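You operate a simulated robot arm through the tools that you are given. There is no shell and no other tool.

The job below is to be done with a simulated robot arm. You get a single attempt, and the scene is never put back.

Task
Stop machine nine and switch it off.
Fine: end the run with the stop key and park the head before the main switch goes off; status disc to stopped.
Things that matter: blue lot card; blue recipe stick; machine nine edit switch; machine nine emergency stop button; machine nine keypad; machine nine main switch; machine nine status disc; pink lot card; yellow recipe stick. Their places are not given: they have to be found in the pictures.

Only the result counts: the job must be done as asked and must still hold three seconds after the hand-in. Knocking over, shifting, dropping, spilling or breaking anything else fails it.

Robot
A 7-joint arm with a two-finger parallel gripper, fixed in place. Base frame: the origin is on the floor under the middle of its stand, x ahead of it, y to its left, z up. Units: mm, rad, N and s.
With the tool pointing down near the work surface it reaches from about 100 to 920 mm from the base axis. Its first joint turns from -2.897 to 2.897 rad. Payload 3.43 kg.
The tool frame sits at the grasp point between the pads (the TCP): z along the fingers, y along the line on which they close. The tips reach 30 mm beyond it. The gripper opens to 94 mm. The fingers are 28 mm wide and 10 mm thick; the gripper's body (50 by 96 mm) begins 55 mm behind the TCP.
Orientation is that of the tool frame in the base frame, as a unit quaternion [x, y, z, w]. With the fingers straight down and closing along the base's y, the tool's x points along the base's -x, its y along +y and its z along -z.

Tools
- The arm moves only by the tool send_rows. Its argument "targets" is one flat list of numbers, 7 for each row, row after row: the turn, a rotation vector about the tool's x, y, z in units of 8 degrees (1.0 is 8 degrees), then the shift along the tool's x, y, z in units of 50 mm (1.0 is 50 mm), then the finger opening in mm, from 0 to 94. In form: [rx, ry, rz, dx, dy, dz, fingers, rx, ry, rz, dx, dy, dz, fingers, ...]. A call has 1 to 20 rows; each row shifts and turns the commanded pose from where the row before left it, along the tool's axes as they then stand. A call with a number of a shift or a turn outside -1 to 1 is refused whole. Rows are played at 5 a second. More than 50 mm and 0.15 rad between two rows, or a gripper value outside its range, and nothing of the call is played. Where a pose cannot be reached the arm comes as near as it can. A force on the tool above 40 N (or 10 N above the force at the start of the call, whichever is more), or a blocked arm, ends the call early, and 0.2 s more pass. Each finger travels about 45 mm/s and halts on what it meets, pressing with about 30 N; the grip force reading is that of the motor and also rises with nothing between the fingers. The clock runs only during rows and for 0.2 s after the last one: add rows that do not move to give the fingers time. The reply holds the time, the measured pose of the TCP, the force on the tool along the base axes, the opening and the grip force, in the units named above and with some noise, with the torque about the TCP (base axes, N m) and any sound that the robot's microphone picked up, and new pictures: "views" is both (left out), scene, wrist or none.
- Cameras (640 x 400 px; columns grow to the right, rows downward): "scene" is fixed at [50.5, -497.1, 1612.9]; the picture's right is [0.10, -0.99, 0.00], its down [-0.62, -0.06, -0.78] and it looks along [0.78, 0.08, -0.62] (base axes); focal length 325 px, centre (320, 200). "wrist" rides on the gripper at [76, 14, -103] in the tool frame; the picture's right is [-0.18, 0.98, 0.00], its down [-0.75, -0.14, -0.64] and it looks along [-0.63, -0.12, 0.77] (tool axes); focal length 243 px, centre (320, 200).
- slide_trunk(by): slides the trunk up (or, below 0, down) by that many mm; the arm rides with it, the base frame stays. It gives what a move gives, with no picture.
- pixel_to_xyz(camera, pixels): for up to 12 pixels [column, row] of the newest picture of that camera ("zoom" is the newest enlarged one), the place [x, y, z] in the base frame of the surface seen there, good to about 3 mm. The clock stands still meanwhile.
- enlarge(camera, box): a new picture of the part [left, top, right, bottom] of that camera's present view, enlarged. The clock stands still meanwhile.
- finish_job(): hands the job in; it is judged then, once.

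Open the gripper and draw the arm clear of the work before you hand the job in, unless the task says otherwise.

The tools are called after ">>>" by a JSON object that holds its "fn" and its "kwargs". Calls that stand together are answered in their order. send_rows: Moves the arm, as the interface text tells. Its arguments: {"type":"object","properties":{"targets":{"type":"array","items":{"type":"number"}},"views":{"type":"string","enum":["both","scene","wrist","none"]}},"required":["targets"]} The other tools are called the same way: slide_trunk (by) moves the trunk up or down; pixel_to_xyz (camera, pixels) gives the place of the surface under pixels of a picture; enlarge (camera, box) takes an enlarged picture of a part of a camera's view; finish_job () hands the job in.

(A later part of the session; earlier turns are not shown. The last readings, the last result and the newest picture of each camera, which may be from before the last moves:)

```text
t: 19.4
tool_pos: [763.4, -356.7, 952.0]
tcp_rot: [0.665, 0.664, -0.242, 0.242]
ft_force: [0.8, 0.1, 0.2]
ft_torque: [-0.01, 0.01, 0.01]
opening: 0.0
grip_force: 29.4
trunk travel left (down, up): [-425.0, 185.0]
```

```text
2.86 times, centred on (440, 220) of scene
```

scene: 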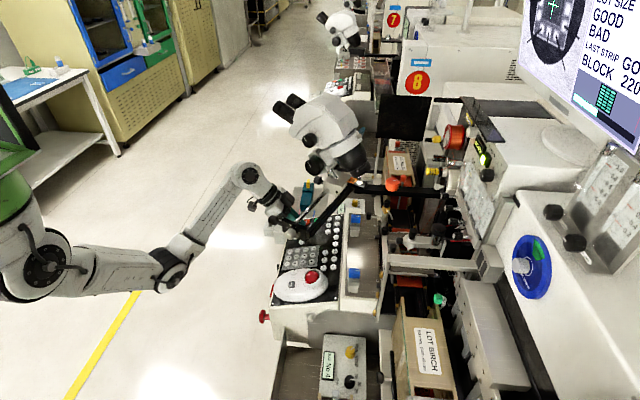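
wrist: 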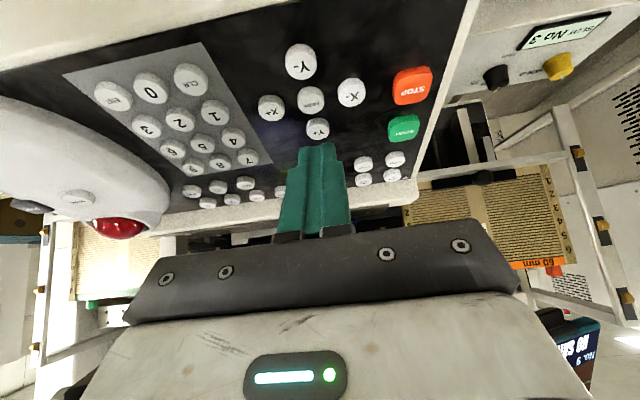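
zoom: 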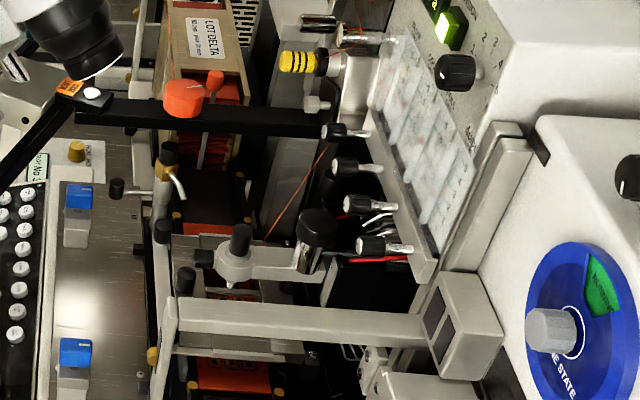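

The counter stays at 18 and nothing moves, so the run has stopped. I now lower onto PARK, whose centre measures (762,-368,892).

>>> {"fn": "send_rows", "kwargs": {"targets": [0, 0, 0, 0.085, -0.006, 0.123, 0, 0, 0, 0, 0.085, -0.006, 0.123, 0, 0, 0, 0, 0.085, -0.006, 0.123, 0, 0, 0, 0, 0, 0, 0, 0], "views": "wrist"}}

>>> {"fn": "enlarge", "kwargs": {"camera": "wrist", "box": [230, 80, 410, 240]}}

```text
t: 20.4
tool_pos: [763.2, -358.5, 929.5]
tcp_rot: [0.664, 0.664, -0.242, 0.243]
ft_force: [-0.3, 0.3, 0.0]
ft_torque: [0.0, 0.0, -0.04]
opening: 0.0
grip_force: 30.3
trunk travel left (down, up): [-425.0, 185.0]
```

wrist: 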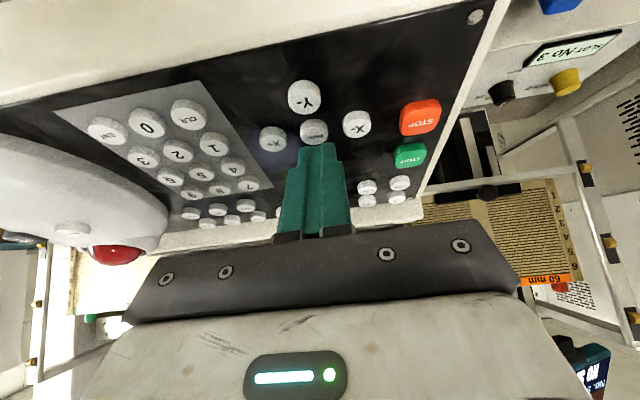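

```text
2.50 times, centred on (320, 160) of wrist
```

zoom: 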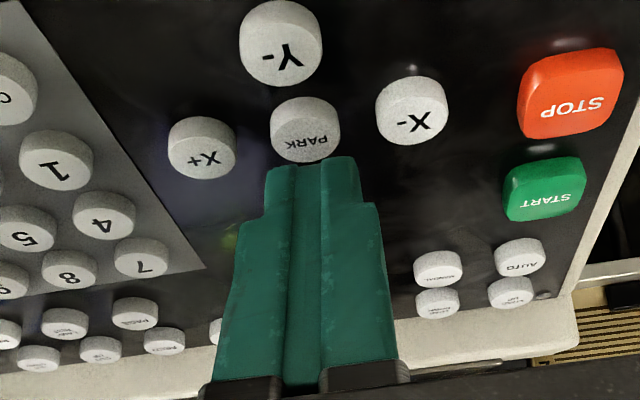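

The tip is just off PARK but about 2 mm too far toward X-. I shift 2 mm in -x and press in 2 mm steps.

>>> {"fn": "send_rows", "kwargs": {"targets": [0, 0, 0, 0, -0.04, 0, 0, 0, 0, 0, 0.016, 0, 0.0366, 0, 0, 0, 0, 0.016, 0, 0.0366, 0, 0, 0, 0, 0.016, 0, 0.0366, 0, 0, 0, 0, 0, 0, 0, 0], "views": "wrist"}}

```text
t: 21.6
tool_pos: [761.2, -361.3, 924.7]
tcp_rot: [0.664, 0.664, -0.242, 0.242]
ft_force: [0.3, -0.3, 1.7]
ft_torque: [0.0, -0.02, -0.01]
opening: 0.0
grip_force: 29.7
trunk travel left (down, up): [-425.0, 185.0]
heard: click
```

wrist: 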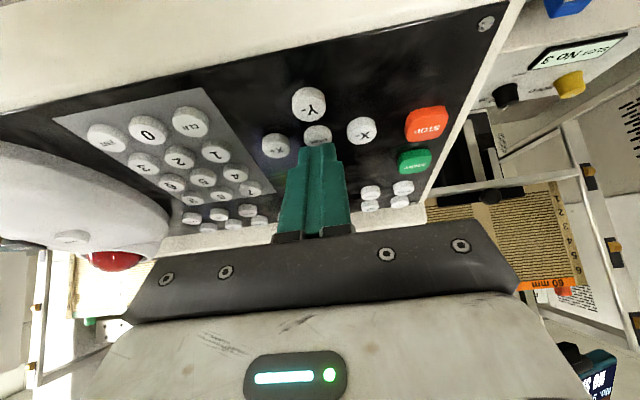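

A click was heard on PARK. I back off along the normal and look at the head in the scene view.

>>> {"fn": "send_rows", "kwargs": {"targets": [0, 0, 0, -0.12, 0, -0.275, 0, 0, 0, 0, -0.12, 0, -0.275, 0, 0, 0, 0, -0.12, 0, -0.275, 0, 0, 0, 0, 0, 0, 0, 0, 0, 0, 0, 0, 0, 0, 0], "views": "both"}}

>>> {"fn": "enlarge", "kwargs": {"camera": "scene", "box": [370, 150, 510, 290]}}

>>> {"fn": "enlarge", "kwargs": {"camera": "scene", "box": [500, 0, 640, 130]}}

```text
t: 22.8
tool_pos: [761.3, -348.8, 968.6]
tcp_rot: [0.663, 0.665, -0.242, 0.243]
ft_force: [-0.5, -0.1, -0.5]
ft_torque: [0.01, 0.01, 0.0]
opening: 0.0
grip_force: 29.7
trunk travel left (down, up): [-425.0, 185.0]
```

scene: 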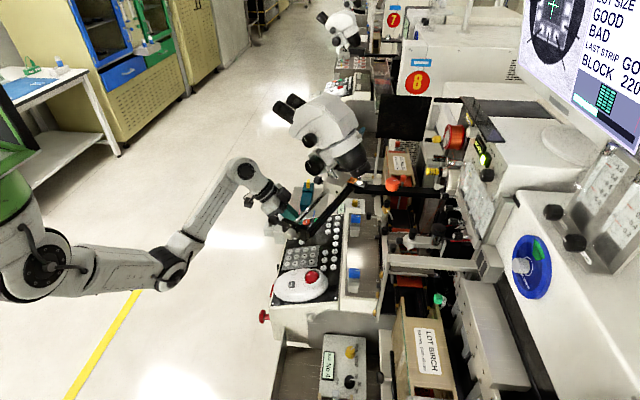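
wrist: 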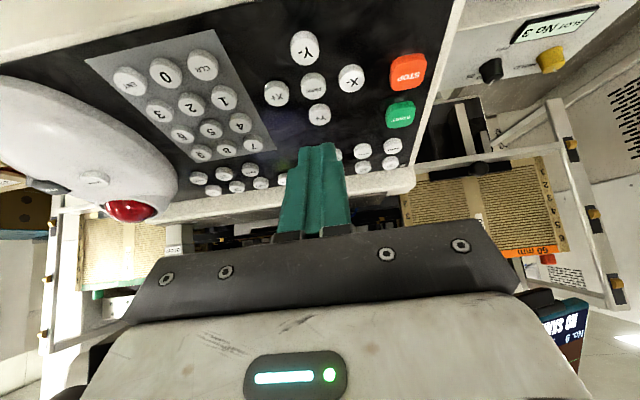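

```text
2.86 times, centred on (440, 220) of scene
```

zoom: 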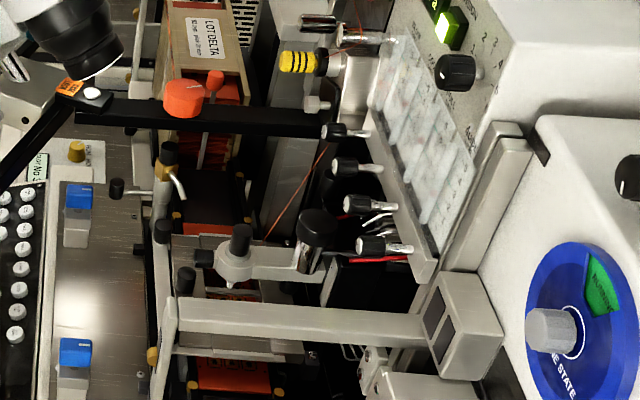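

```text
3.08 times, centred on (570, 65) of scene
```

zoom: 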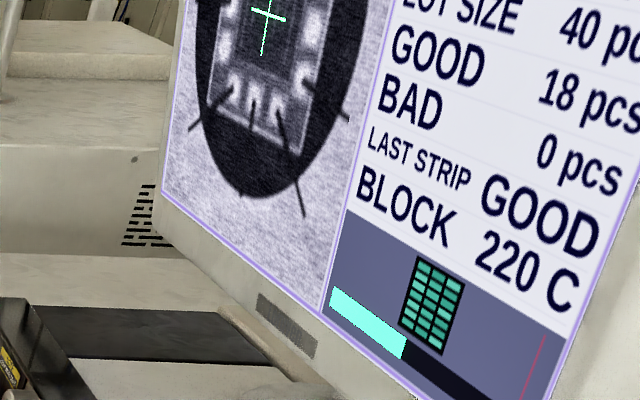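

No visible change of the head in this view, so I want to see the whole screen with the wrist camera. I measure the screen's geometry first.

>>> {"fn": "pixel_to_xyz", "kwargs": {"camera": "scene", "pixels": [[525, 10], [520, 60], [630, 145], [575, 60], [635, 20], [600, 5], [610, 100], [560, 5], [545, 80], [590, 120], [380, 120], [430, 100]]}}

```text
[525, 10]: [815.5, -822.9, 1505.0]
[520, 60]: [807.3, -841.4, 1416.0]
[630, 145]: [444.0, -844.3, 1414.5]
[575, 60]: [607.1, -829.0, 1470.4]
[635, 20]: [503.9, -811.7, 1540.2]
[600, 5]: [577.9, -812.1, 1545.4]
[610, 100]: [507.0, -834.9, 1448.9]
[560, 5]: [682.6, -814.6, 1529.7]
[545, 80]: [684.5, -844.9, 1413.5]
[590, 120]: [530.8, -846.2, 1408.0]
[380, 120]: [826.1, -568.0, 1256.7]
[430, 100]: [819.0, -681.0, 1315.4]
```

The screen spans x 440–815, z 1410–1640 near y −830. I retreat in front of the machine, raise the trunk, and then tilt/move so the wrist camera sees the screen.

>>> {"fn": "send_rows", "kwargs": {"targets": [0, 0, 0, 0.613, 0, -0.514, 0, 0, 0, 0, 0.613, 0, -0.514, 0, 0, 0, 0, 0.613, 0, -0.514, 0, 0, 0, 0, 0.613, 0, -0.514, 0, 0, 0, 0, 0.613, 0, -0.514, 0], "views": "none"}}

>>> {"fn": "slide_trunk", "kwargs": {"by": 180}}

>>> {"fn": "send_rows", "kwargs": {"targets": [0, -0.9375, 0, 0, 0, 0, 0, 0, -0.9375, 0, 0, 0, 0, 0, 0, -0.9375, 0, 0, 0, 0, 0, 0, -0.9375, 0, 0, 0, 0, 0], "views": "both"}}

```text
t: 23.9
tool_pos: [760.4, -149.1, 967.5]
tcp_rot: [0.665, 0.664, -0.242, 0.241]
ft_force: [0.2, 0.9, 0.7]
ft_torque: [0.04, 0.02, -0.01]
opening: 0.0
grip_force: 29.6
trunk travel left (down, up): [-425.0, 185.0]
```

```text
t: 25.9
tool_pos: [760.5, -147.6, 1148.7]
tcp_rot: [0.664, 0.664, -0.242, 0.242]
ft_force: [-0.1, -0.2, -0.4]
ft_torque: [0.02, 0.01, 0.01]
opening: 0.0
grip_force: 29.9
trunk travel left (down, up): [-605.0, 5.0]
```

```text
t: 26.9
tool_pos: [760.6, -146.7, 1148.4]
tcp_rot: [0.579, 0.579, -0.406, 0.406]
ft_force: [0.4, 0.2, 1.1]
ft_torque: [-0.01, 0.01, -0.02]
opening: 0.0
grip_force: 30.2
trunk travel left (down, up): [-605.0, 5.0]
```

scene: 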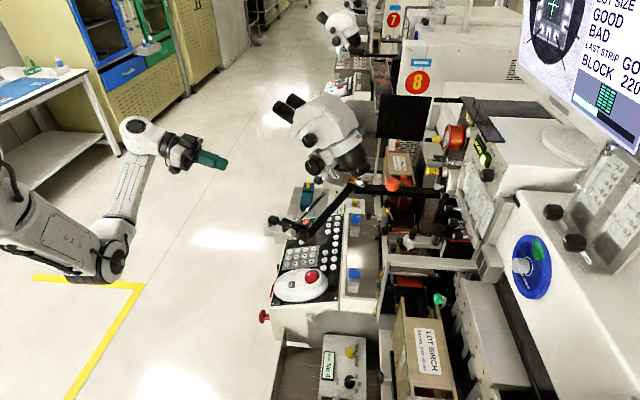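
wrist: 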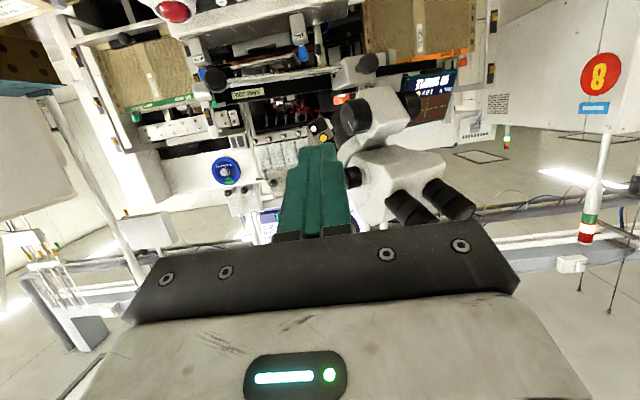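

The wrist view shows the machine upside down, with a small display at (435,85), the head area at (270,110) and the disc at (226,170). I enlarge these.

>>> {"fn": "enlarge", "kwargs": {"camera": "wrist", "box": [380, 60, 480, 130]}}

>>> {"fn": "enlarge", "kwargs": {"camera": "wrist", "box": [195, 60, 345, 200]}}

>>> {"fn": "enlarge", "kwargs": {"camera": "wrist", "box": [205, 145, 265, 200]}}

```text
5.71 times, centred on (430, 95) of wrist
```

zoom: 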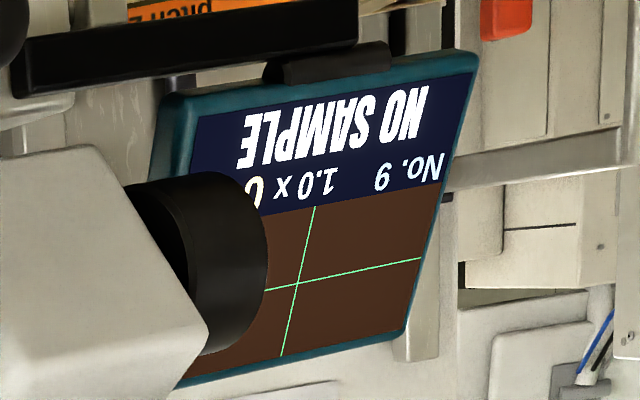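

```text
2.86 times, centred on (270, 130) of wrist
```

zoom: 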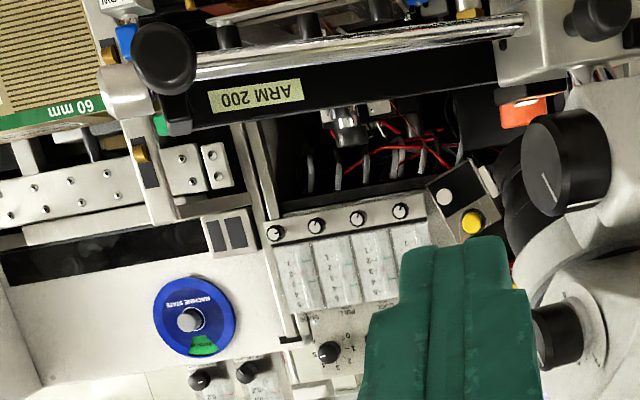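

```text
7.27 times, centred on (235, 172) of wrist
```

zoom: 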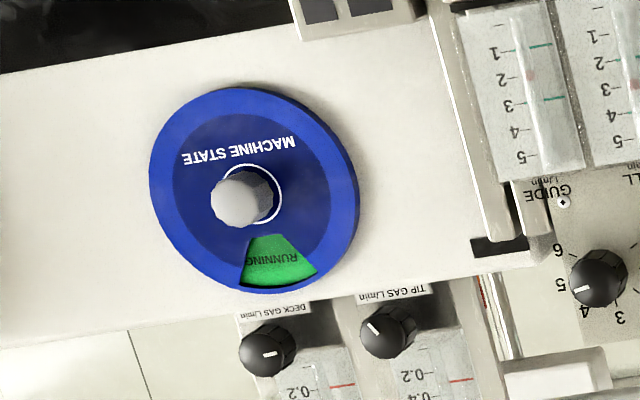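

The disc window reads RUNNING at its top with a small faceted knob in the middle. I now move up to view the main screen.

>>> {"fn": "send_rows", "kwargs": {"targets": [0, 0, 0, -0.84, -0.3, 0.111, 0, 0, 0, 0, -0.84, -0.3, 0.111, 0, 0, 0, 0, -0.84, -0.3, 0.111, 0, 0, 0, 0, -0.84, -0.3, 0.111, 0, 0, 0, 0, -0.84, -0.3, 0.111, 0, 0, 0, 0, -0.84, -0.3, 0.111, 0, 0, 0, 0, -0.84, -0.3, 0.111, 0, 0, 0, 0, -0.84, -0.3, 0.111, 0, 0, 0, 0, -0.84, -0.3, 0.111, 0], "views": "both"}}

```text
t: 28.9
tool_pos: [623.2, -323.5, 1487.8]
tcp_rot: [0.578, 0.579, -0.407, 0.406]
ft_force: [-0.6, -0.3, 0.5]
ft_torque: [0.01, -0.02, -0.02]
opening: 0.2
grip_force: 29.7
trunk travel left (down, up): [-605.0, 5.0]
```

scene: 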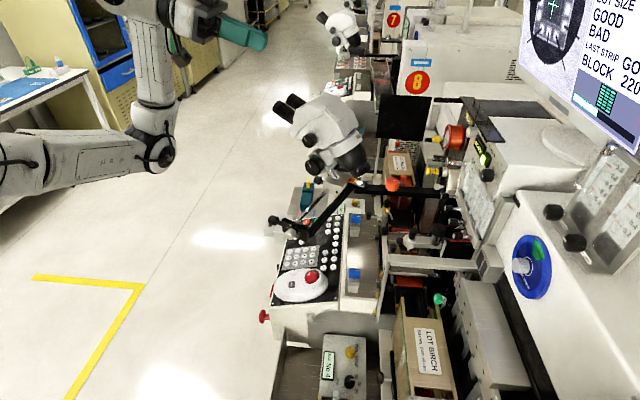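
wrist: 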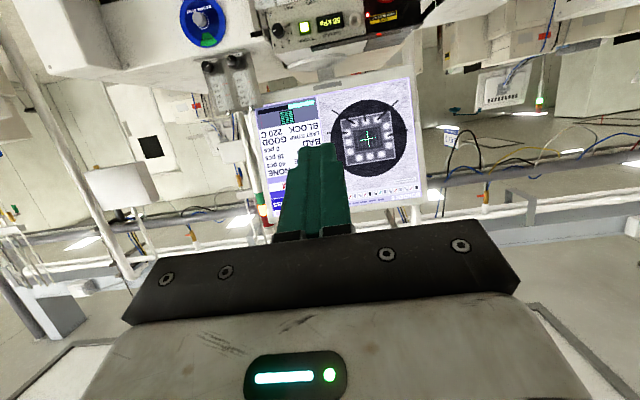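

>>> {"fn": "enlarge", "kwargs": {"camera": "wrist", "box": [240, 80, 430, 225]}}

>>> {"fn": "enlarge", "kwargs": {"camera": "wrist", "box": [240, 150, 330, 220]}}

```text
2.76 times, centred on (335, 152) of wrist
```

zoom: 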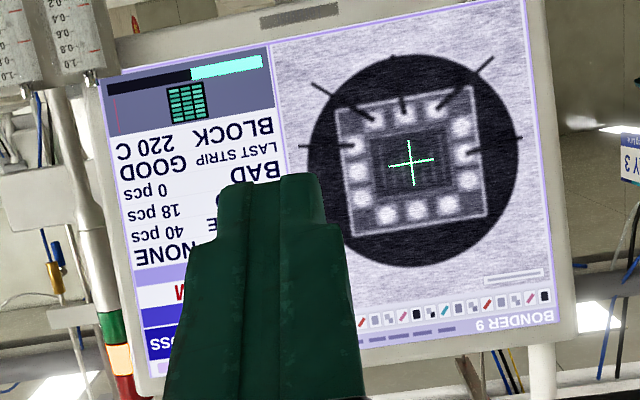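

```text
5.71 times, centred on (285, 185) of wrist
```

zoom: 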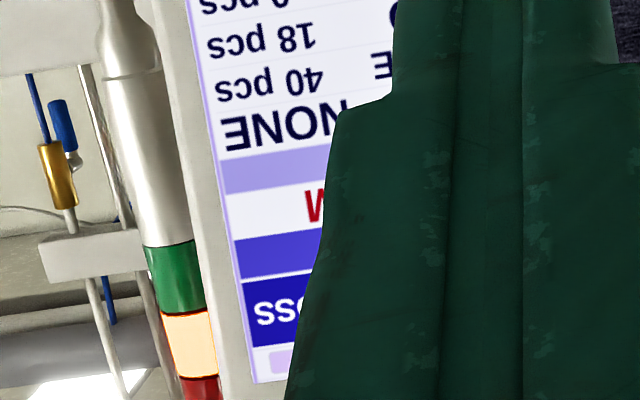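

The screen is titled BONDER 9 and its status lines are hidden behind the finger; the signal tower shows amber. I shift +x by 130 mm so the text moves left of the finger in the picture.

>>> {"fn": "send_rows", "kwargs": {"targets": [0, 0, 0, 0, 0.9, 0, 0, 0, 0, 0, 0, 0.9, 0, 0, 0, 0, 0, 0, 0.8, 0, 0, 0, 0, 0, 0, 0, 0, 0], "views": "wrist"}}

>>> {"fn": "enlarge", "kwargs": {"camera": "wrist", "box": [160, 80, 300, 230]}}

```text
t: 29.9
tool_pos: [755.1, -324.4, 1487.4]
tcp_rot: [0.579, 0.579, -0.406, 0.406]
ft_force: [0.4, 1.1, 0.2]
ft_torque: [-0.03, 0.01, 0.01]
opening: 0.0
grip_force: 30.2
trunk travel left (down, up): [-605.0, 5.0]
```

wrist: 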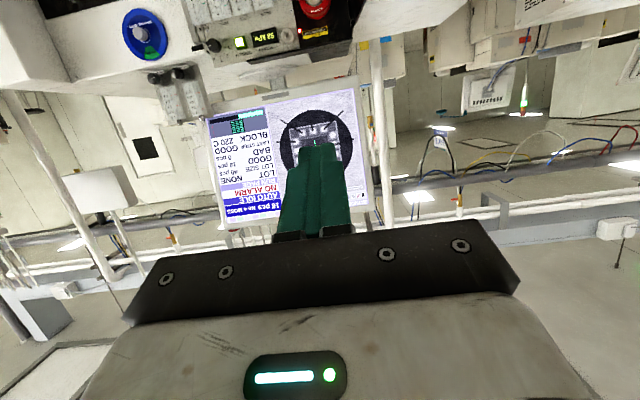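

```text
2.67 times, centred on (230, 155) of wrist
```

zoom: 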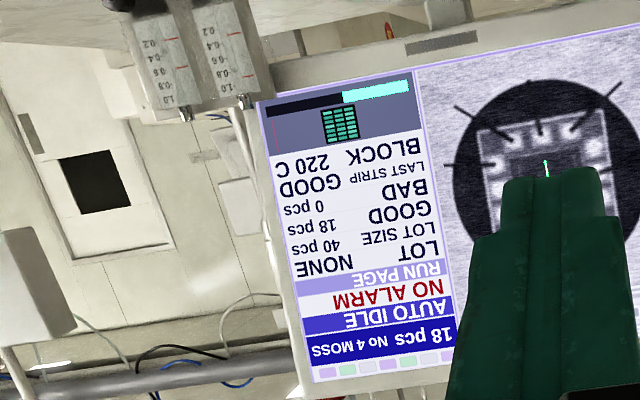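

The screen reads AUTO IDLE, NO ALARM, RUN PAGE, 18 pcs: the run is ended. To check the parking, I look at the head region again in the scene camera.

>>> {"fn": "enlarge", "kwargs": {"camera": "scene", "box": [370, 150, 510, 290]}}

>>> {"fn": "enlarge", "kwargs": {"camera": "scene", "box": [400, 200, 480, 270]}}

>>> {"fn": "enlarge", "kwargs": {"camera": "wrist", "box": [100, 0, 340, 100]}}

```text
2.86 times, centred on (440, 220) of scene
```

zoom: 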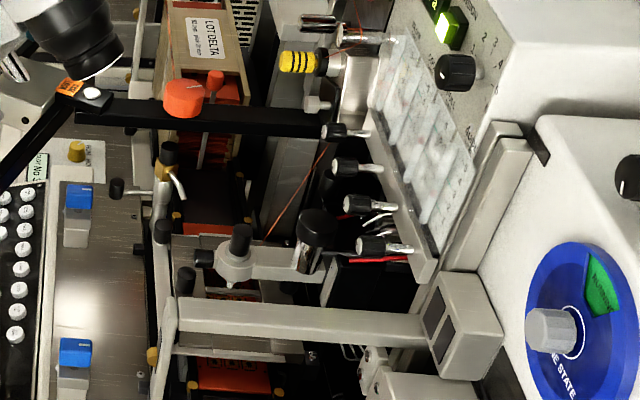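

```text
5.71 times, centred on (440, 235) of scene
```

zoom: 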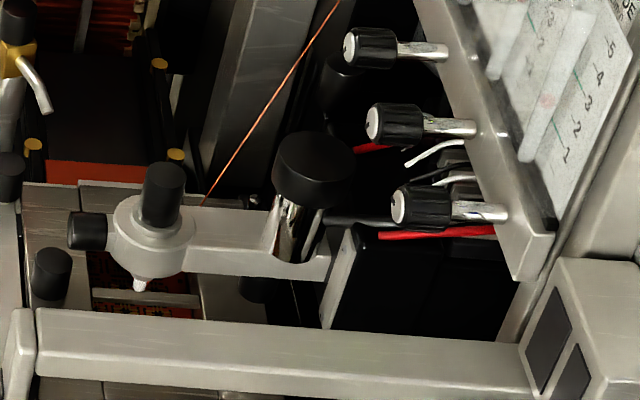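

```text
2.67 times, centred on (220, 50) of wrist
```

zoom: 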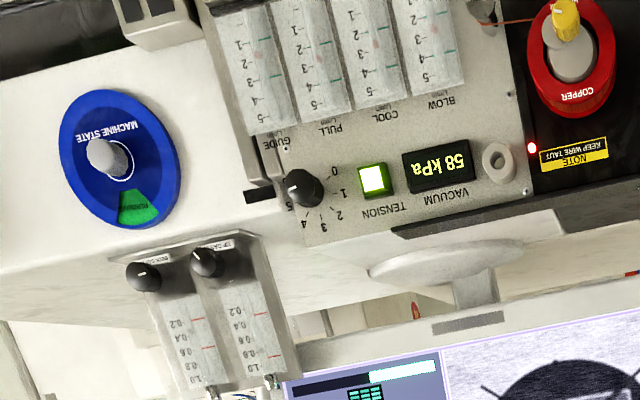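

The head looks unchanged in the scene picture, so I zoom further into the screen for any park indication.

>>> {"fn": "enlarge", "kwargs": {"camera": "wrist", "box": [205, 155, 295, 225]}}

>>> {"fn": "enlarge", "kwargs": {"camera": "wrist", "box": [260, 80, 390, 220]}}

```text
5.71 times, centred on (250, 190) of wrist
```

zoom: 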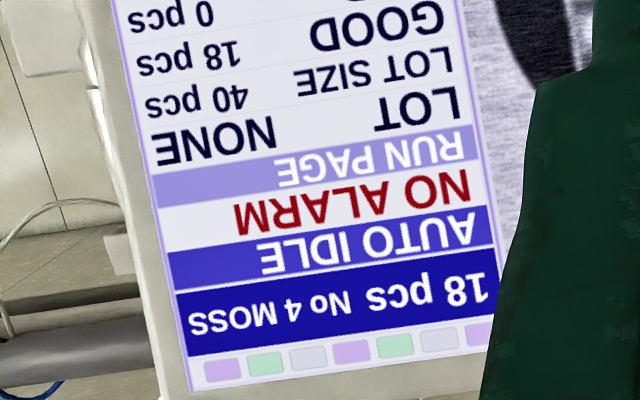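

```text
2.86 times, centred on (325, 150) of wrist
```

zoom: 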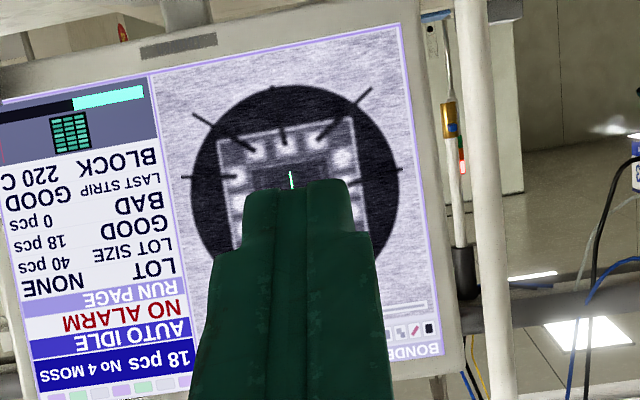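

No explicit park note is on the screen. I measure where the head parts are to inspect them more closely.

>>> {"fn": "pixel_to_xyz", "kwargs": {"camera": "scene", "pixels": [[412, 233], [411, 243], [409, 249], [399, 240], [439, 230], [430, 245], [440, 262], [470, 262], [420, 215], [399, 248], [385, 262], [462, 250]]}}

```text
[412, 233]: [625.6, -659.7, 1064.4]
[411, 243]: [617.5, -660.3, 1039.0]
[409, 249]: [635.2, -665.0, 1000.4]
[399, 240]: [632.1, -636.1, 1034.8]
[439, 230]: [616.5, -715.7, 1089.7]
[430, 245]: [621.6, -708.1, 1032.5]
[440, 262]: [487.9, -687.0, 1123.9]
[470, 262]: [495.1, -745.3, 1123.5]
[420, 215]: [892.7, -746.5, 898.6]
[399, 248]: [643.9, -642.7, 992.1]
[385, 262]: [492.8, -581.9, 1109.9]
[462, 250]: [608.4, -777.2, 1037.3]
```

The head is at about (622,-660,1040). I move x first, then lower with less tilt, to view the head from in front and above at a safe distance.

>>> {"fn": "send_rows", "kwargs": {"targets": [0, 0, 0, 0, -0.86, 0, 0, 0, 0, 0, 0, -0.86, 0, 0, 0, 0, 0, 0, -0.86, 0, 0, 0, 1, 0, 0, 0, 0, 0, 0, 1, 0, 0, 0, 0, 0, 0, 1, 0, 0, 0, 0, 0, 0, 1, 0, 0, 0, 0, 0, 0, 1, 0, 0, 0, 0, 0, 0, 0, 0, 0.114, 0, 0.941, 0, 0, 0, 0, 0.114, 0, 0.941, 0, 0, 0, 0, 0.114, 0, 0.941, 0, 0, 0, 0, 0.114, 0, 0.941, 0, 0, 0, 0, 0.114, 0, 0.941, 0], "views": "both"}}

```text
t: 32.8
tool_pos: [626.7, -417.8, 1269.2]
tcp_rot: [0.683, 0.683, -0.183, 0.183]
ft_force: [0.2, -0.2, 0.0]
ft_torque: [-0.01, -0.03, 0.02]
opening: 0.1
grip_force: 30.1
trunk travel left (down, up): [-605.0, 5.0]
```

scene: 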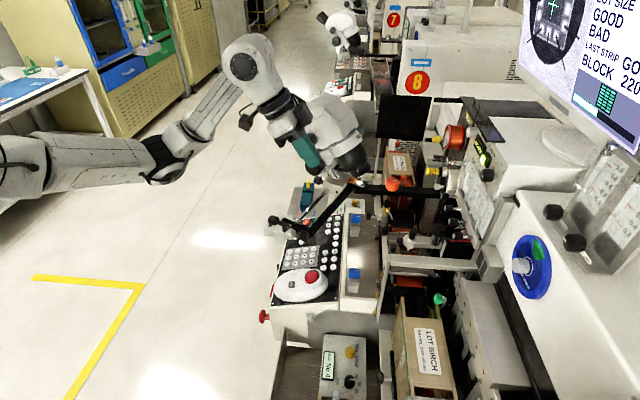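
wrist: 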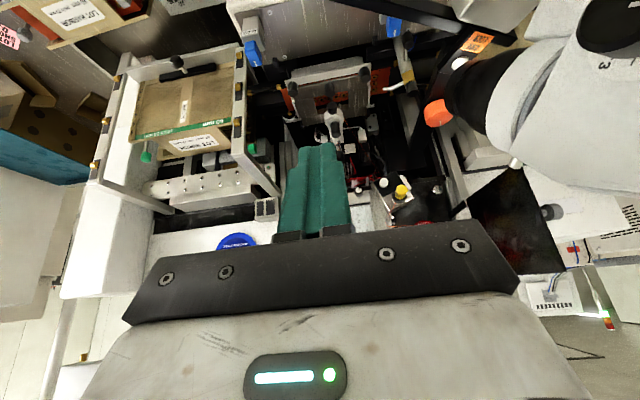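

>>> {"fn": "enlarge", "kwargs": {"camera": "wrist", "box": [270, 50, 420, 170]}}

>>> {"fn": "enlarge", "kwargs": {"camera": "wrist", "box": [295, 85, 375, 150]}}

>>> {"fn": "enlarge", "kwargs": {"camera": "wrist", "box": [0, 0, 250, 130]}}

```text
3.33 times, centred on (345, 110) of wrist
```

zoom: 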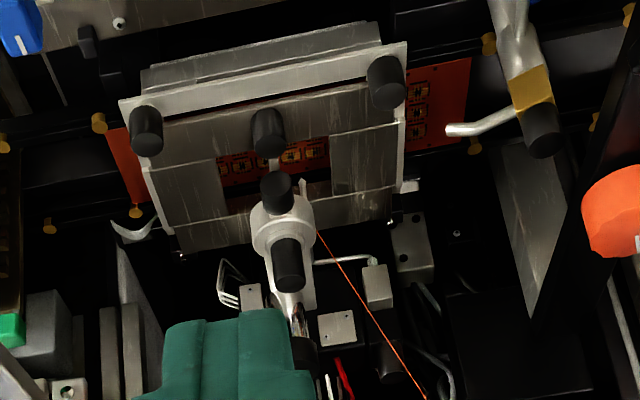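

```text
6.15 times, centred on (335, 118) of wrist
```

zoom: 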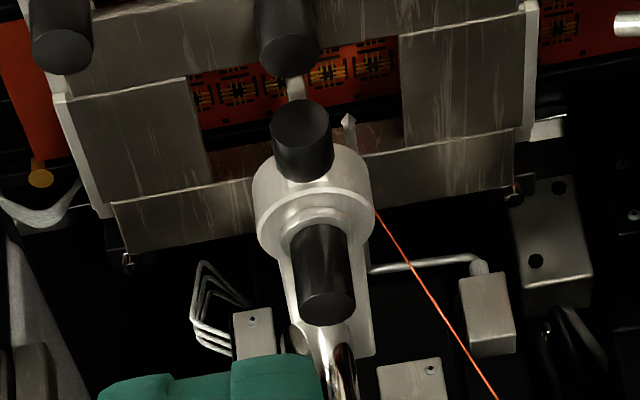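

```text
2.56 times, centred on (125, 65) of wrist
```

zoom: 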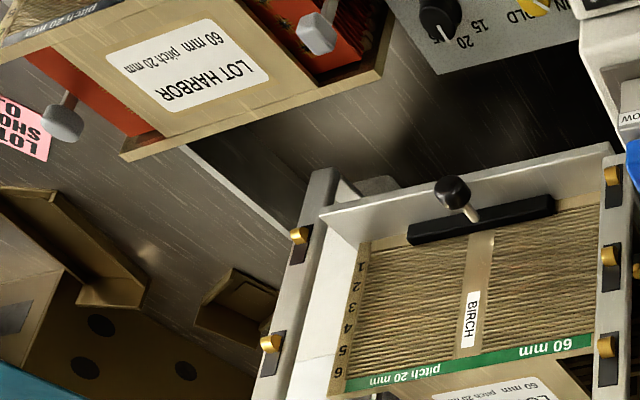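

The head sits behind the clamp window. For a like-for-like comparison with my first picture I take the same scene enlargement as at t=0.

>>> {"fn": "enlarge", "kwargs": {"camera": "scene", "box": [440, 120, 640, 320]}}

```text
2.00 times, centred on (540, 220) of scene
```

zoom: 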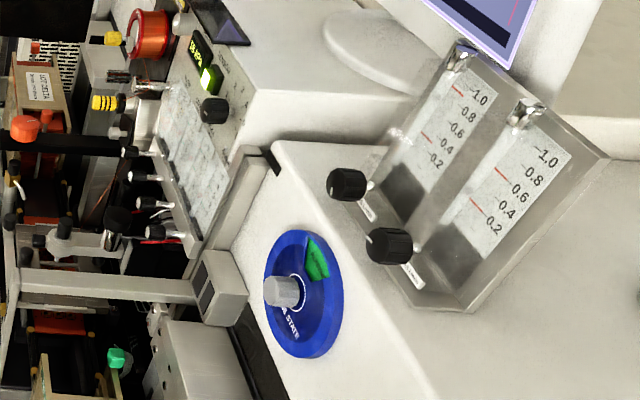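

The picture matches t=0 except for the counter; the head model does not move, the screen confirms idle, and PARK clicked. Next I go for the status disc: move to x≈385 and bring the tool horizontal pointing at -y.

>>> {"fn": "send_rows", "kwargs": {"targets": [0, 0, 0, 0, -0.96, 0, 0, 0, 0, 0, 0, -0.96, 0, 0, 0, 0, 0, 0, -0.96, 0, 0, 0, 0, 0, 0, -0.96, 0, 0, 0, 0, 0, 0, -0.96, 0, 0, 0, -0.9375, 0, 0, 0, 0, 0, 0, -0.9375, 0, 0, 0, 0, 0, 0, -0.9375, 0, 0, 0, 0, 0, 0, -0.9375, 0, 0, 0, 0, 0, 0, -0.9375, 0, 0, 0, 0, 0, 0, -0.9375, 0, 0, 0, 0, 0, 0, -0.9375, 0, 0, 0, 0, 0, 0, -0.9375, 0, 0, 0, 0, 0], "views": "both"}}

```text
t: 35.5
tool_pos: [390.9, -424.2, 1264.9]
tcp_rot: [0.5, 0.499, -0.5, 0.501]
ft_force: [-1.0, 0.8, -0.7]
ft_torque: [-0.02, -0.01, 0.1]
opening: 0.0
grip_force: 29.9
out of reach, approached as far as the arm can: row 10
trunk travel left (down, up): [-605.0, 5.0]
```

scene: 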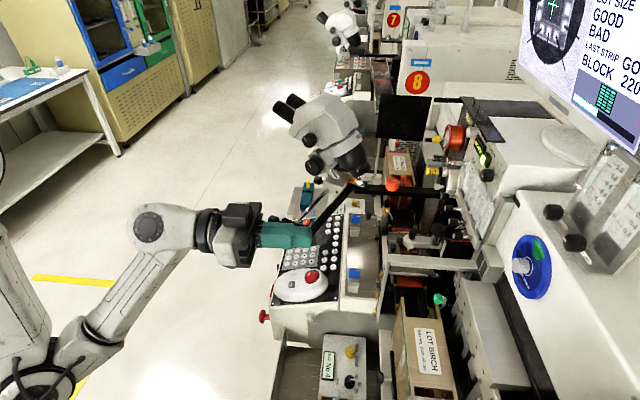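
wrist: 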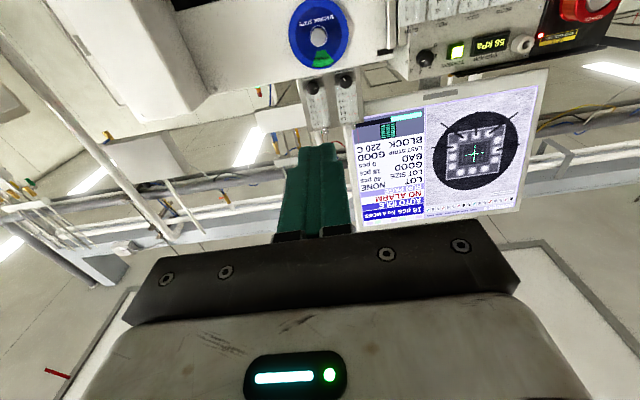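

The tool is now horizontal and both the disc (320,32) and the full screen are in the wrist view. I enlarge both and measure the disc and knob.

>>> {"fn": "enlarge", "kwargs": {"camera": "wrist", "box": [340, 70, 560, 240]}}

>>> {"fn": "enlarge", "kwargs": {"camera": "wrist", "box": [270, 0, 370, 130]}}

>>> {"fn": "pixel_to_xyz", "kwargs": {"camera": "wrist", "pixels": [[319, 36], [291, 34], [347, 30], [322, 66], [316, 2], [333, 45], [305, 45], [319, 59], [345, 80], [313, 86], [318, 120], [400, 20]]}}

```text
2.35 times, centred on (450, 155) of wrist
```

zoom: 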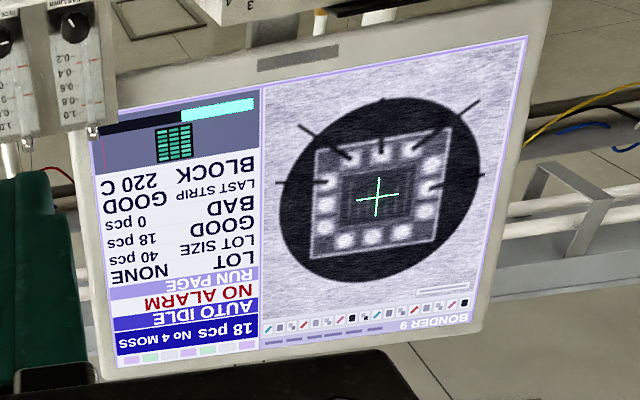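

```text
3.08 times, centred on (320, 65) of wrist
```

zoom: 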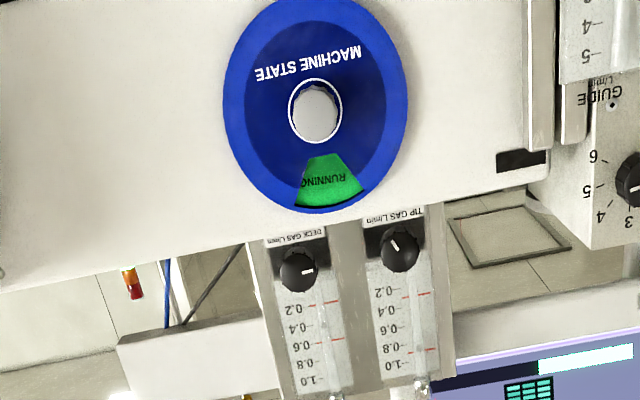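

```text
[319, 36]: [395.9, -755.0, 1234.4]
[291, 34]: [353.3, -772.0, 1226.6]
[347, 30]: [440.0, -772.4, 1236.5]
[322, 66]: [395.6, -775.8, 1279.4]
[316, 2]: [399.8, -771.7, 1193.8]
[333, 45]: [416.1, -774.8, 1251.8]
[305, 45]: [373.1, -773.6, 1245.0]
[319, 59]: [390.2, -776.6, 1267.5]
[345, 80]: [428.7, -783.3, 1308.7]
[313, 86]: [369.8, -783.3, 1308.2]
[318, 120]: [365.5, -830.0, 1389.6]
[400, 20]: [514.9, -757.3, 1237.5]
```

Disc centre is about (396,-773,1237), radius 44, and the knob stands out to y≈-755 (about 20 mm wide). I check where the arm links are before advancing over the machine.

>>> {"fn": "pixel_to_xyz", "kwargs": {"camera": "scene", "pixels": [[150, 225], [110, 300], [70, 350], [20, 370], [180, 240], [240, 240], [300, 235], [440, 300], [500, 345], [430, 310], [460, 330], [400, 330]]}}

```text
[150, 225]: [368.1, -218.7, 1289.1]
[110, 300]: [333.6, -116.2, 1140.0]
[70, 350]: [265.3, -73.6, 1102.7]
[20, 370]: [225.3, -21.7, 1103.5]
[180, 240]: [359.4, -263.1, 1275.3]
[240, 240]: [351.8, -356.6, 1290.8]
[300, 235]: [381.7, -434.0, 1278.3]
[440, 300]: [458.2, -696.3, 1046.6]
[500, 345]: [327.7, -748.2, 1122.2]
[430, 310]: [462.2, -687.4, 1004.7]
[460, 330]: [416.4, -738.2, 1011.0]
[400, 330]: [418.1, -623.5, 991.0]
```

The forearm is well above the machine parts. I open the fingers to 60 mm and advance toward the disc, checking the reached pose part-way.

>>> {"fn": "send_rows", "kwargs": {"targets": [0, 0, 0, 0.1, 0.03, 0.75, 60, 0, 0, 0, 0.1, 0.03, 0.75, 60, 0, 0, 0, 0.1, 0.03, 0.75, 60, 0, 0, 0, 0.1, 0.03, 0.75, 60, 0, 0, 0, 0, 0, 0, 60], "views": "both"}}

```text
t: 36.8
tool_pos: [398.5, -573.6, 1246.5]
tcp_rot: [0.5, 0.5, -0.5, 0.5]
ft_force: [0.1, 0.3, 0.0]
ft_torque: [-0.04, 0.01, -0.01]
opening: 60.0
grip_force: 0.1
trunk travel left (down, up): [-605.0, 5.0]
```

scene: 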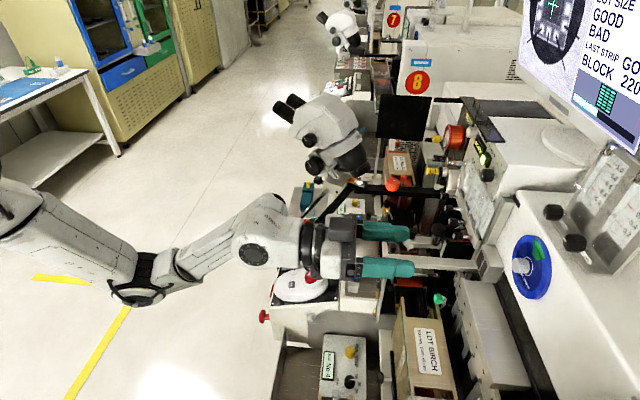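
wrist: 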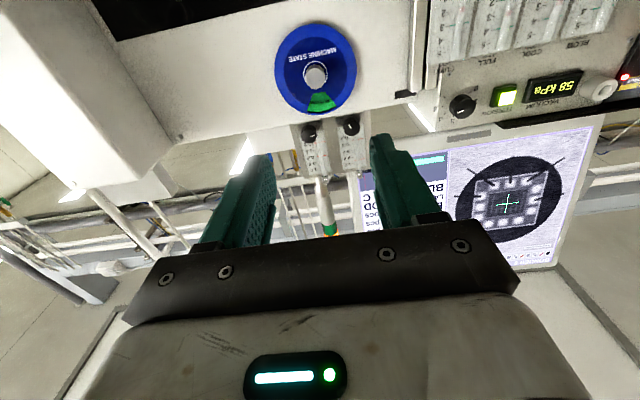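

The arm follows well: TCP (398.5,-573.6,1246.5). I re-measure the disc and knob from this nearer view.

>>> {"fn": "pixel_to_xyz", "kwargs": {"camera": "wrist", "pixels": [[315, 75], [276, 68], [356, 62], [318, 112], [313, 24], [305, 75], [325, 73], [316, 86], [315, 64], [330, 60], [309, 134], [349, 127]]}}

>>> {"fn": "enlarge", "kwargs": {"camera": "wrist", "box": [265, 15, 365, 145]}}

```text
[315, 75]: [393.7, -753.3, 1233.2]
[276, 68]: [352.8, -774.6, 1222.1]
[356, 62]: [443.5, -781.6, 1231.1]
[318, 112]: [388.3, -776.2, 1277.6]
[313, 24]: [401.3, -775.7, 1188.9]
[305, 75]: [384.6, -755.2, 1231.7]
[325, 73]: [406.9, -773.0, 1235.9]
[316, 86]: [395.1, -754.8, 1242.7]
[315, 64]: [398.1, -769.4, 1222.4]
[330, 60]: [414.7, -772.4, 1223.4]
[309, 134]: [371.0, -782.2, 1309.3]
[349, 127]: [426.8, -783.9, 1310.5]
```

```text
3.08 times, centred on (315, 80) of wrist
```

zoom: 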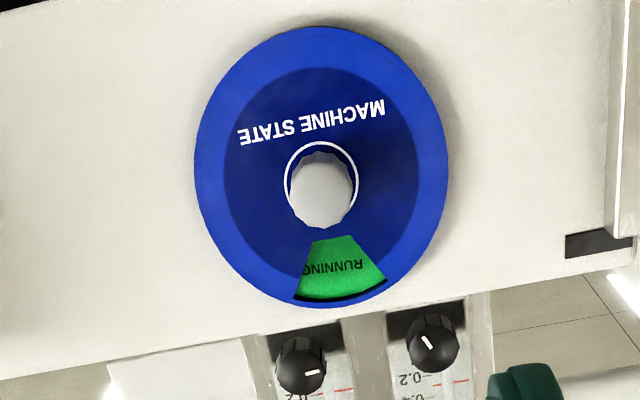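

Knob centre measures about (395.5,-755,1235). I advance to y≈-700 aligned with the knob and look again.

>>> {"fn": "send_rows", "kwargs": {"targets": [0, 0, 0, 0.077, -0.02, 0.843, 60, 0, 0, 0, 0.077, -0.02, 0.843, 60, 0, 0, 0, 0.077, -0.02, 0.843, 60, 0, 0, 0, 0, 0, 0, 60], "views": "both"}}

```text
t: 37.8
tool_pos: [394.8, -699.2, 1231.9]
tcp_rot: [0.5, 0.5, -0.5, 0.5]
ft_force: [0.3, -0.8, 0.5]
ft_torque: [-0.02, 0.02, 0.01]
opening: 59.9
grip_force: 0.1
trunk travel left (down, up): [-605.0, 5.0]
```

scene: 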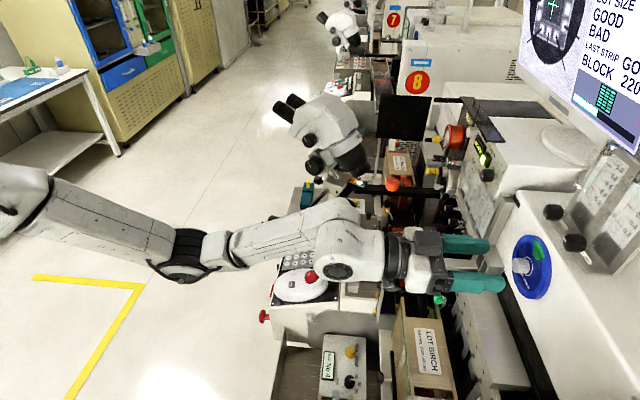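
wrist: 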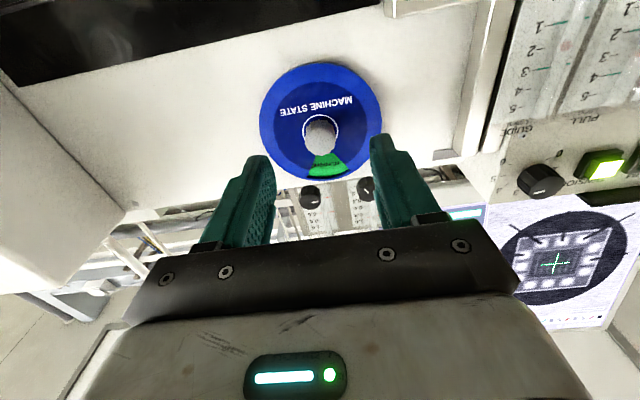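

The fingers straddle the knob line. I measure the knob again from here before the last advance.

>>> {"fn": "pixel_to_xyz", "kwargs": {"camera": "wrist", "pixels": [[320, 136], [308, 137], [332, 136], [320, 148], [320, 122], [262, 120], [380, 105], [325, 178], [318, 64], [262, 160], [375, 140], [344, 122]]}}

>>> {"fn": "enlarge", "kwargs": {"camera": "wrist", "box": [240, 50, 420, 200]}}

>>> {"fn": "enlarge", "kwargs": {"camera": "scene", "box": [430, 200, 600, 320]}}

```text
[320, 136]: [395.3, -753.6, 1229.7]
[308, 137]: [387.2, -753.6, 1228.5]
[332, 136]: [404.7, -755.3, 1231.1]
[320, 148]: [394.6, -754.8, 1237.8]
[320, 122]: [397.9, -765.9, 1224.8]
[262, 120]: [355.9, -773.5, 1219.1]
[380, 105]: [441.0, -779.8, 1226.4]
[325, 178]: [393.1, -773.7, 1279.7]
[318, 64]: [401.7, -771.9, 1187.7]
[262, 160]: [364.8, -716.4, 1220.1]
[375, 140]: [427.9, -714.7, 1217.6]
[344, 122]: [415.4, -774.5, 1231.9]
```

```text
2.67 times, centred on (330, 125) of wrist
```

zoom: 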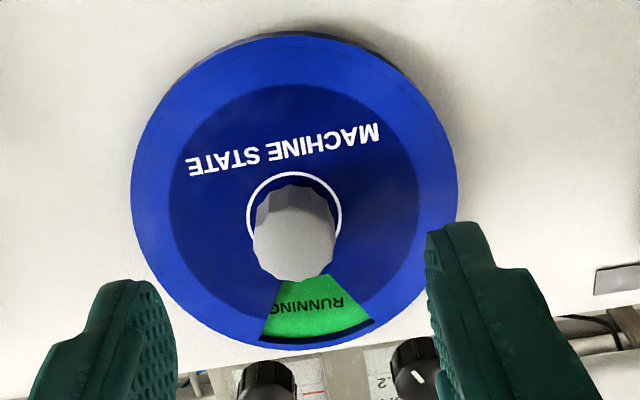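

```text
3.33 times, centred on (515, 260) of scene
```

zoom: 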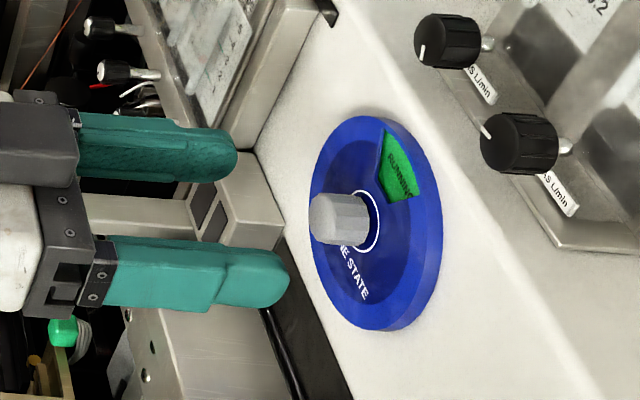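

Knob centre (395.5, 1231.5) matches the TCP within about 1 mm. I advance 38 mm so the tips stop about 5 mm off the disc, then close on the knob.

>>> {"fn": "send_rows", "kwargs": {"targets": [0, 0, 0, 0, 0.02, 0.378, 50, 0, 0, 0, 0, 0, 0.378, 50, 0, 0, 0, 0, 0, 0, 40, 0, 0, 0, 0, 0, 0, 30, 0, 0, 0, 0, 0, 0, 15, 0, 0, 0, 0, 0, 0, 10, 0, 0, 0, 0, 0, 0, 10], "views": "both"}}

```text
t: 39.4
tool_pos: [396.0, -736.2, 1233.0]
tcp_rot: [-0.5, -0.499, 0.501, -0.5]
ft_force: [-6.1, -0.7, -0.6]
ft_torque: [-0.11, -0.01, -0.13]
opening: 21.4
grip_force: 45.5
trunk travel left (down, up): [-605.0, 5.0]
```

scene: 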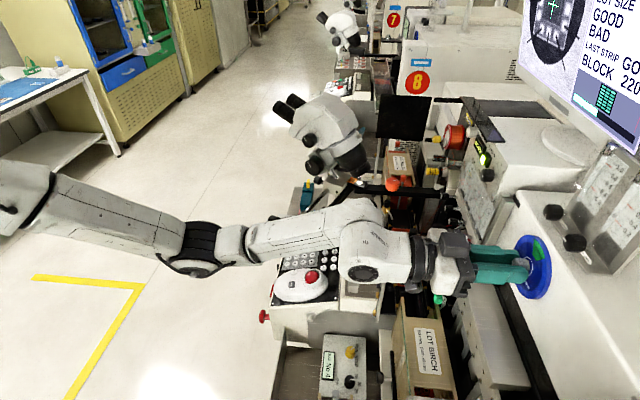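
wrist: 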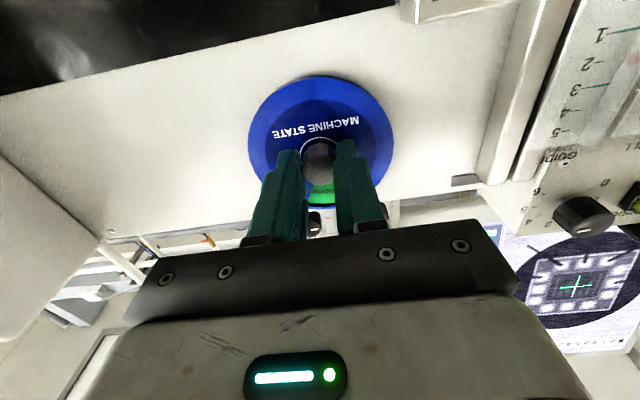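

The knob is gripped (opening 21.4 mm). I turn the tool about its axis by -24° as a trial and watch the window in the scene picture.

>>> {"fn": "send_rows", "kwargs": {"targets": [0, 0, -1, 0, 0, 0, 10, 0, 0, -1, 0, 0, 0, 10, 0, 0, -1, 0, 0, 0, 10, 0, 0, 0, 0, 0, 0, 10], "views": "both"}}

>>> {"fn": "enlarge", "kwargs": {"camera": "scene", "box": [480, 210, 580, 310]}}

>>> {"fn": "enlarge", "kwargs": {"camera": "wrist", "box": [230, 60, 410, 230]}}

```text
t: 40.4
tool_pos: [394.8, -737.6, 1234.2]
tcp_rot: [-0.384, -0.593, 0.594, -0.385]
ft_force: [-10.7, 3.3, 1.9]
ft_torque: [0.16, -0.21, -0.36]
opening: 21.1
grip_force: 45.4
trunk travel left (down, up): [-605.0, 5.0]
```

scene: 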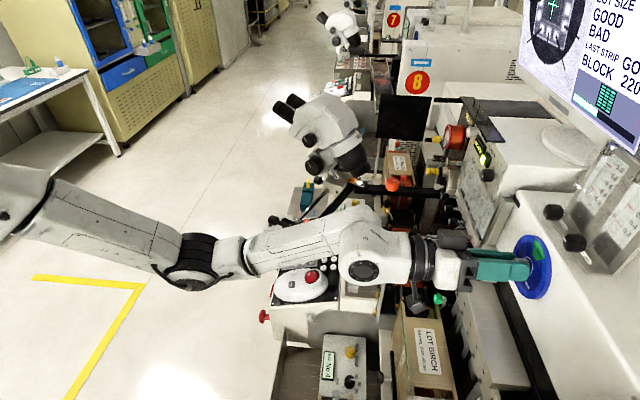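
wrist: 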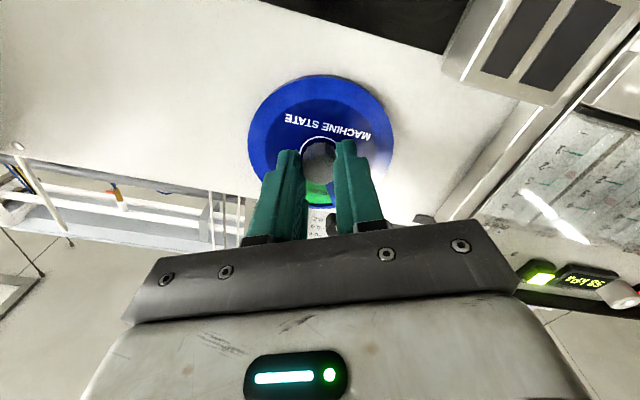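

```text
4.00 times, centred on (530, 260) of scene
```

zoom: 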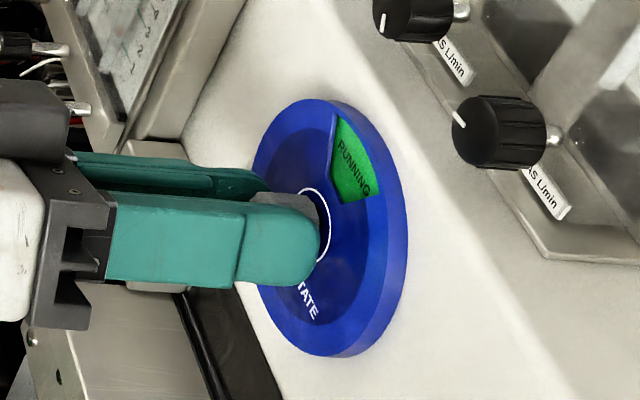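

```text
2.35 times, centred on (320, 145) of wrist
```

zoom: 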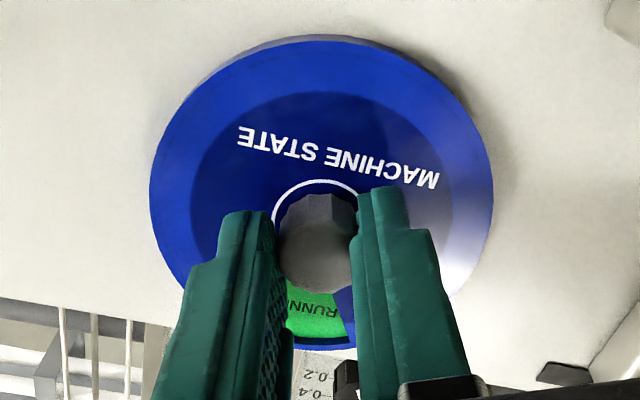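

RUNNING has shifted within the window, so the wheel turns with the knob. I continue another -32° and check.

>>> {"fn": "send_rows", "kwargs": {"targets": [0, 0, -1, 0, 0, 0, 10, 0, 0, -1, 0, 0, 0, 10, 0, 0, -1, 0, 0, 0, 10, 0, 0, -1, 0, 0, 0, 10, 0, 0, 0, 0, 0, 0, 10], "views": "both"}}

>>> {"fn": "enlarge", "kwargs": {"camera": "scene", "box": [480, 210, 580, 310]}}

>>> {"fn": "enlarge", "kwargs": {"camera": "wrist", "box": [230, 60, 410, 230]}}

```text
t: 41.5
tool_pos: [394.2, -737.3, 1234.8]
tcp_rot: [-0.207, -0.675, 0.678, -0.206]
ft_force: [-15.1, 0.6, 12.0]
ft_torque: [-0.35, -0.29, -0.48]
opening: 21.4
grip_force: 45.0
trunk travel left (down, up): [-605.0, 5.0]
```

scene: 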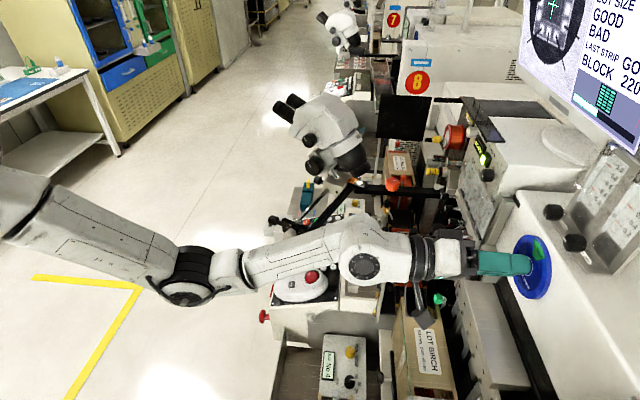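
wrist: 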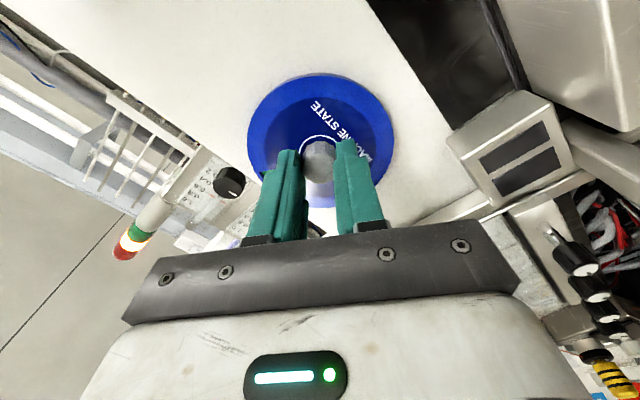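

```text
4.00 times, centred on (530, 260) of scene
```

zoom: 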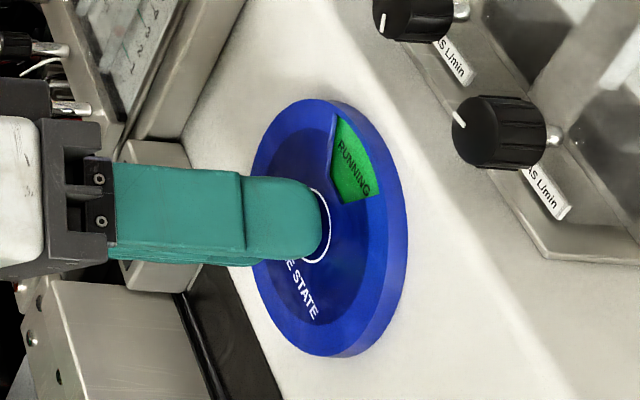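

```text
2.35 times, centred on (320, 145) of wrist
```

zoom: 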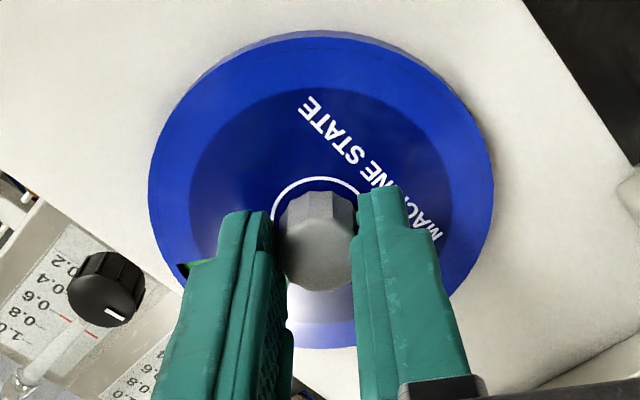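

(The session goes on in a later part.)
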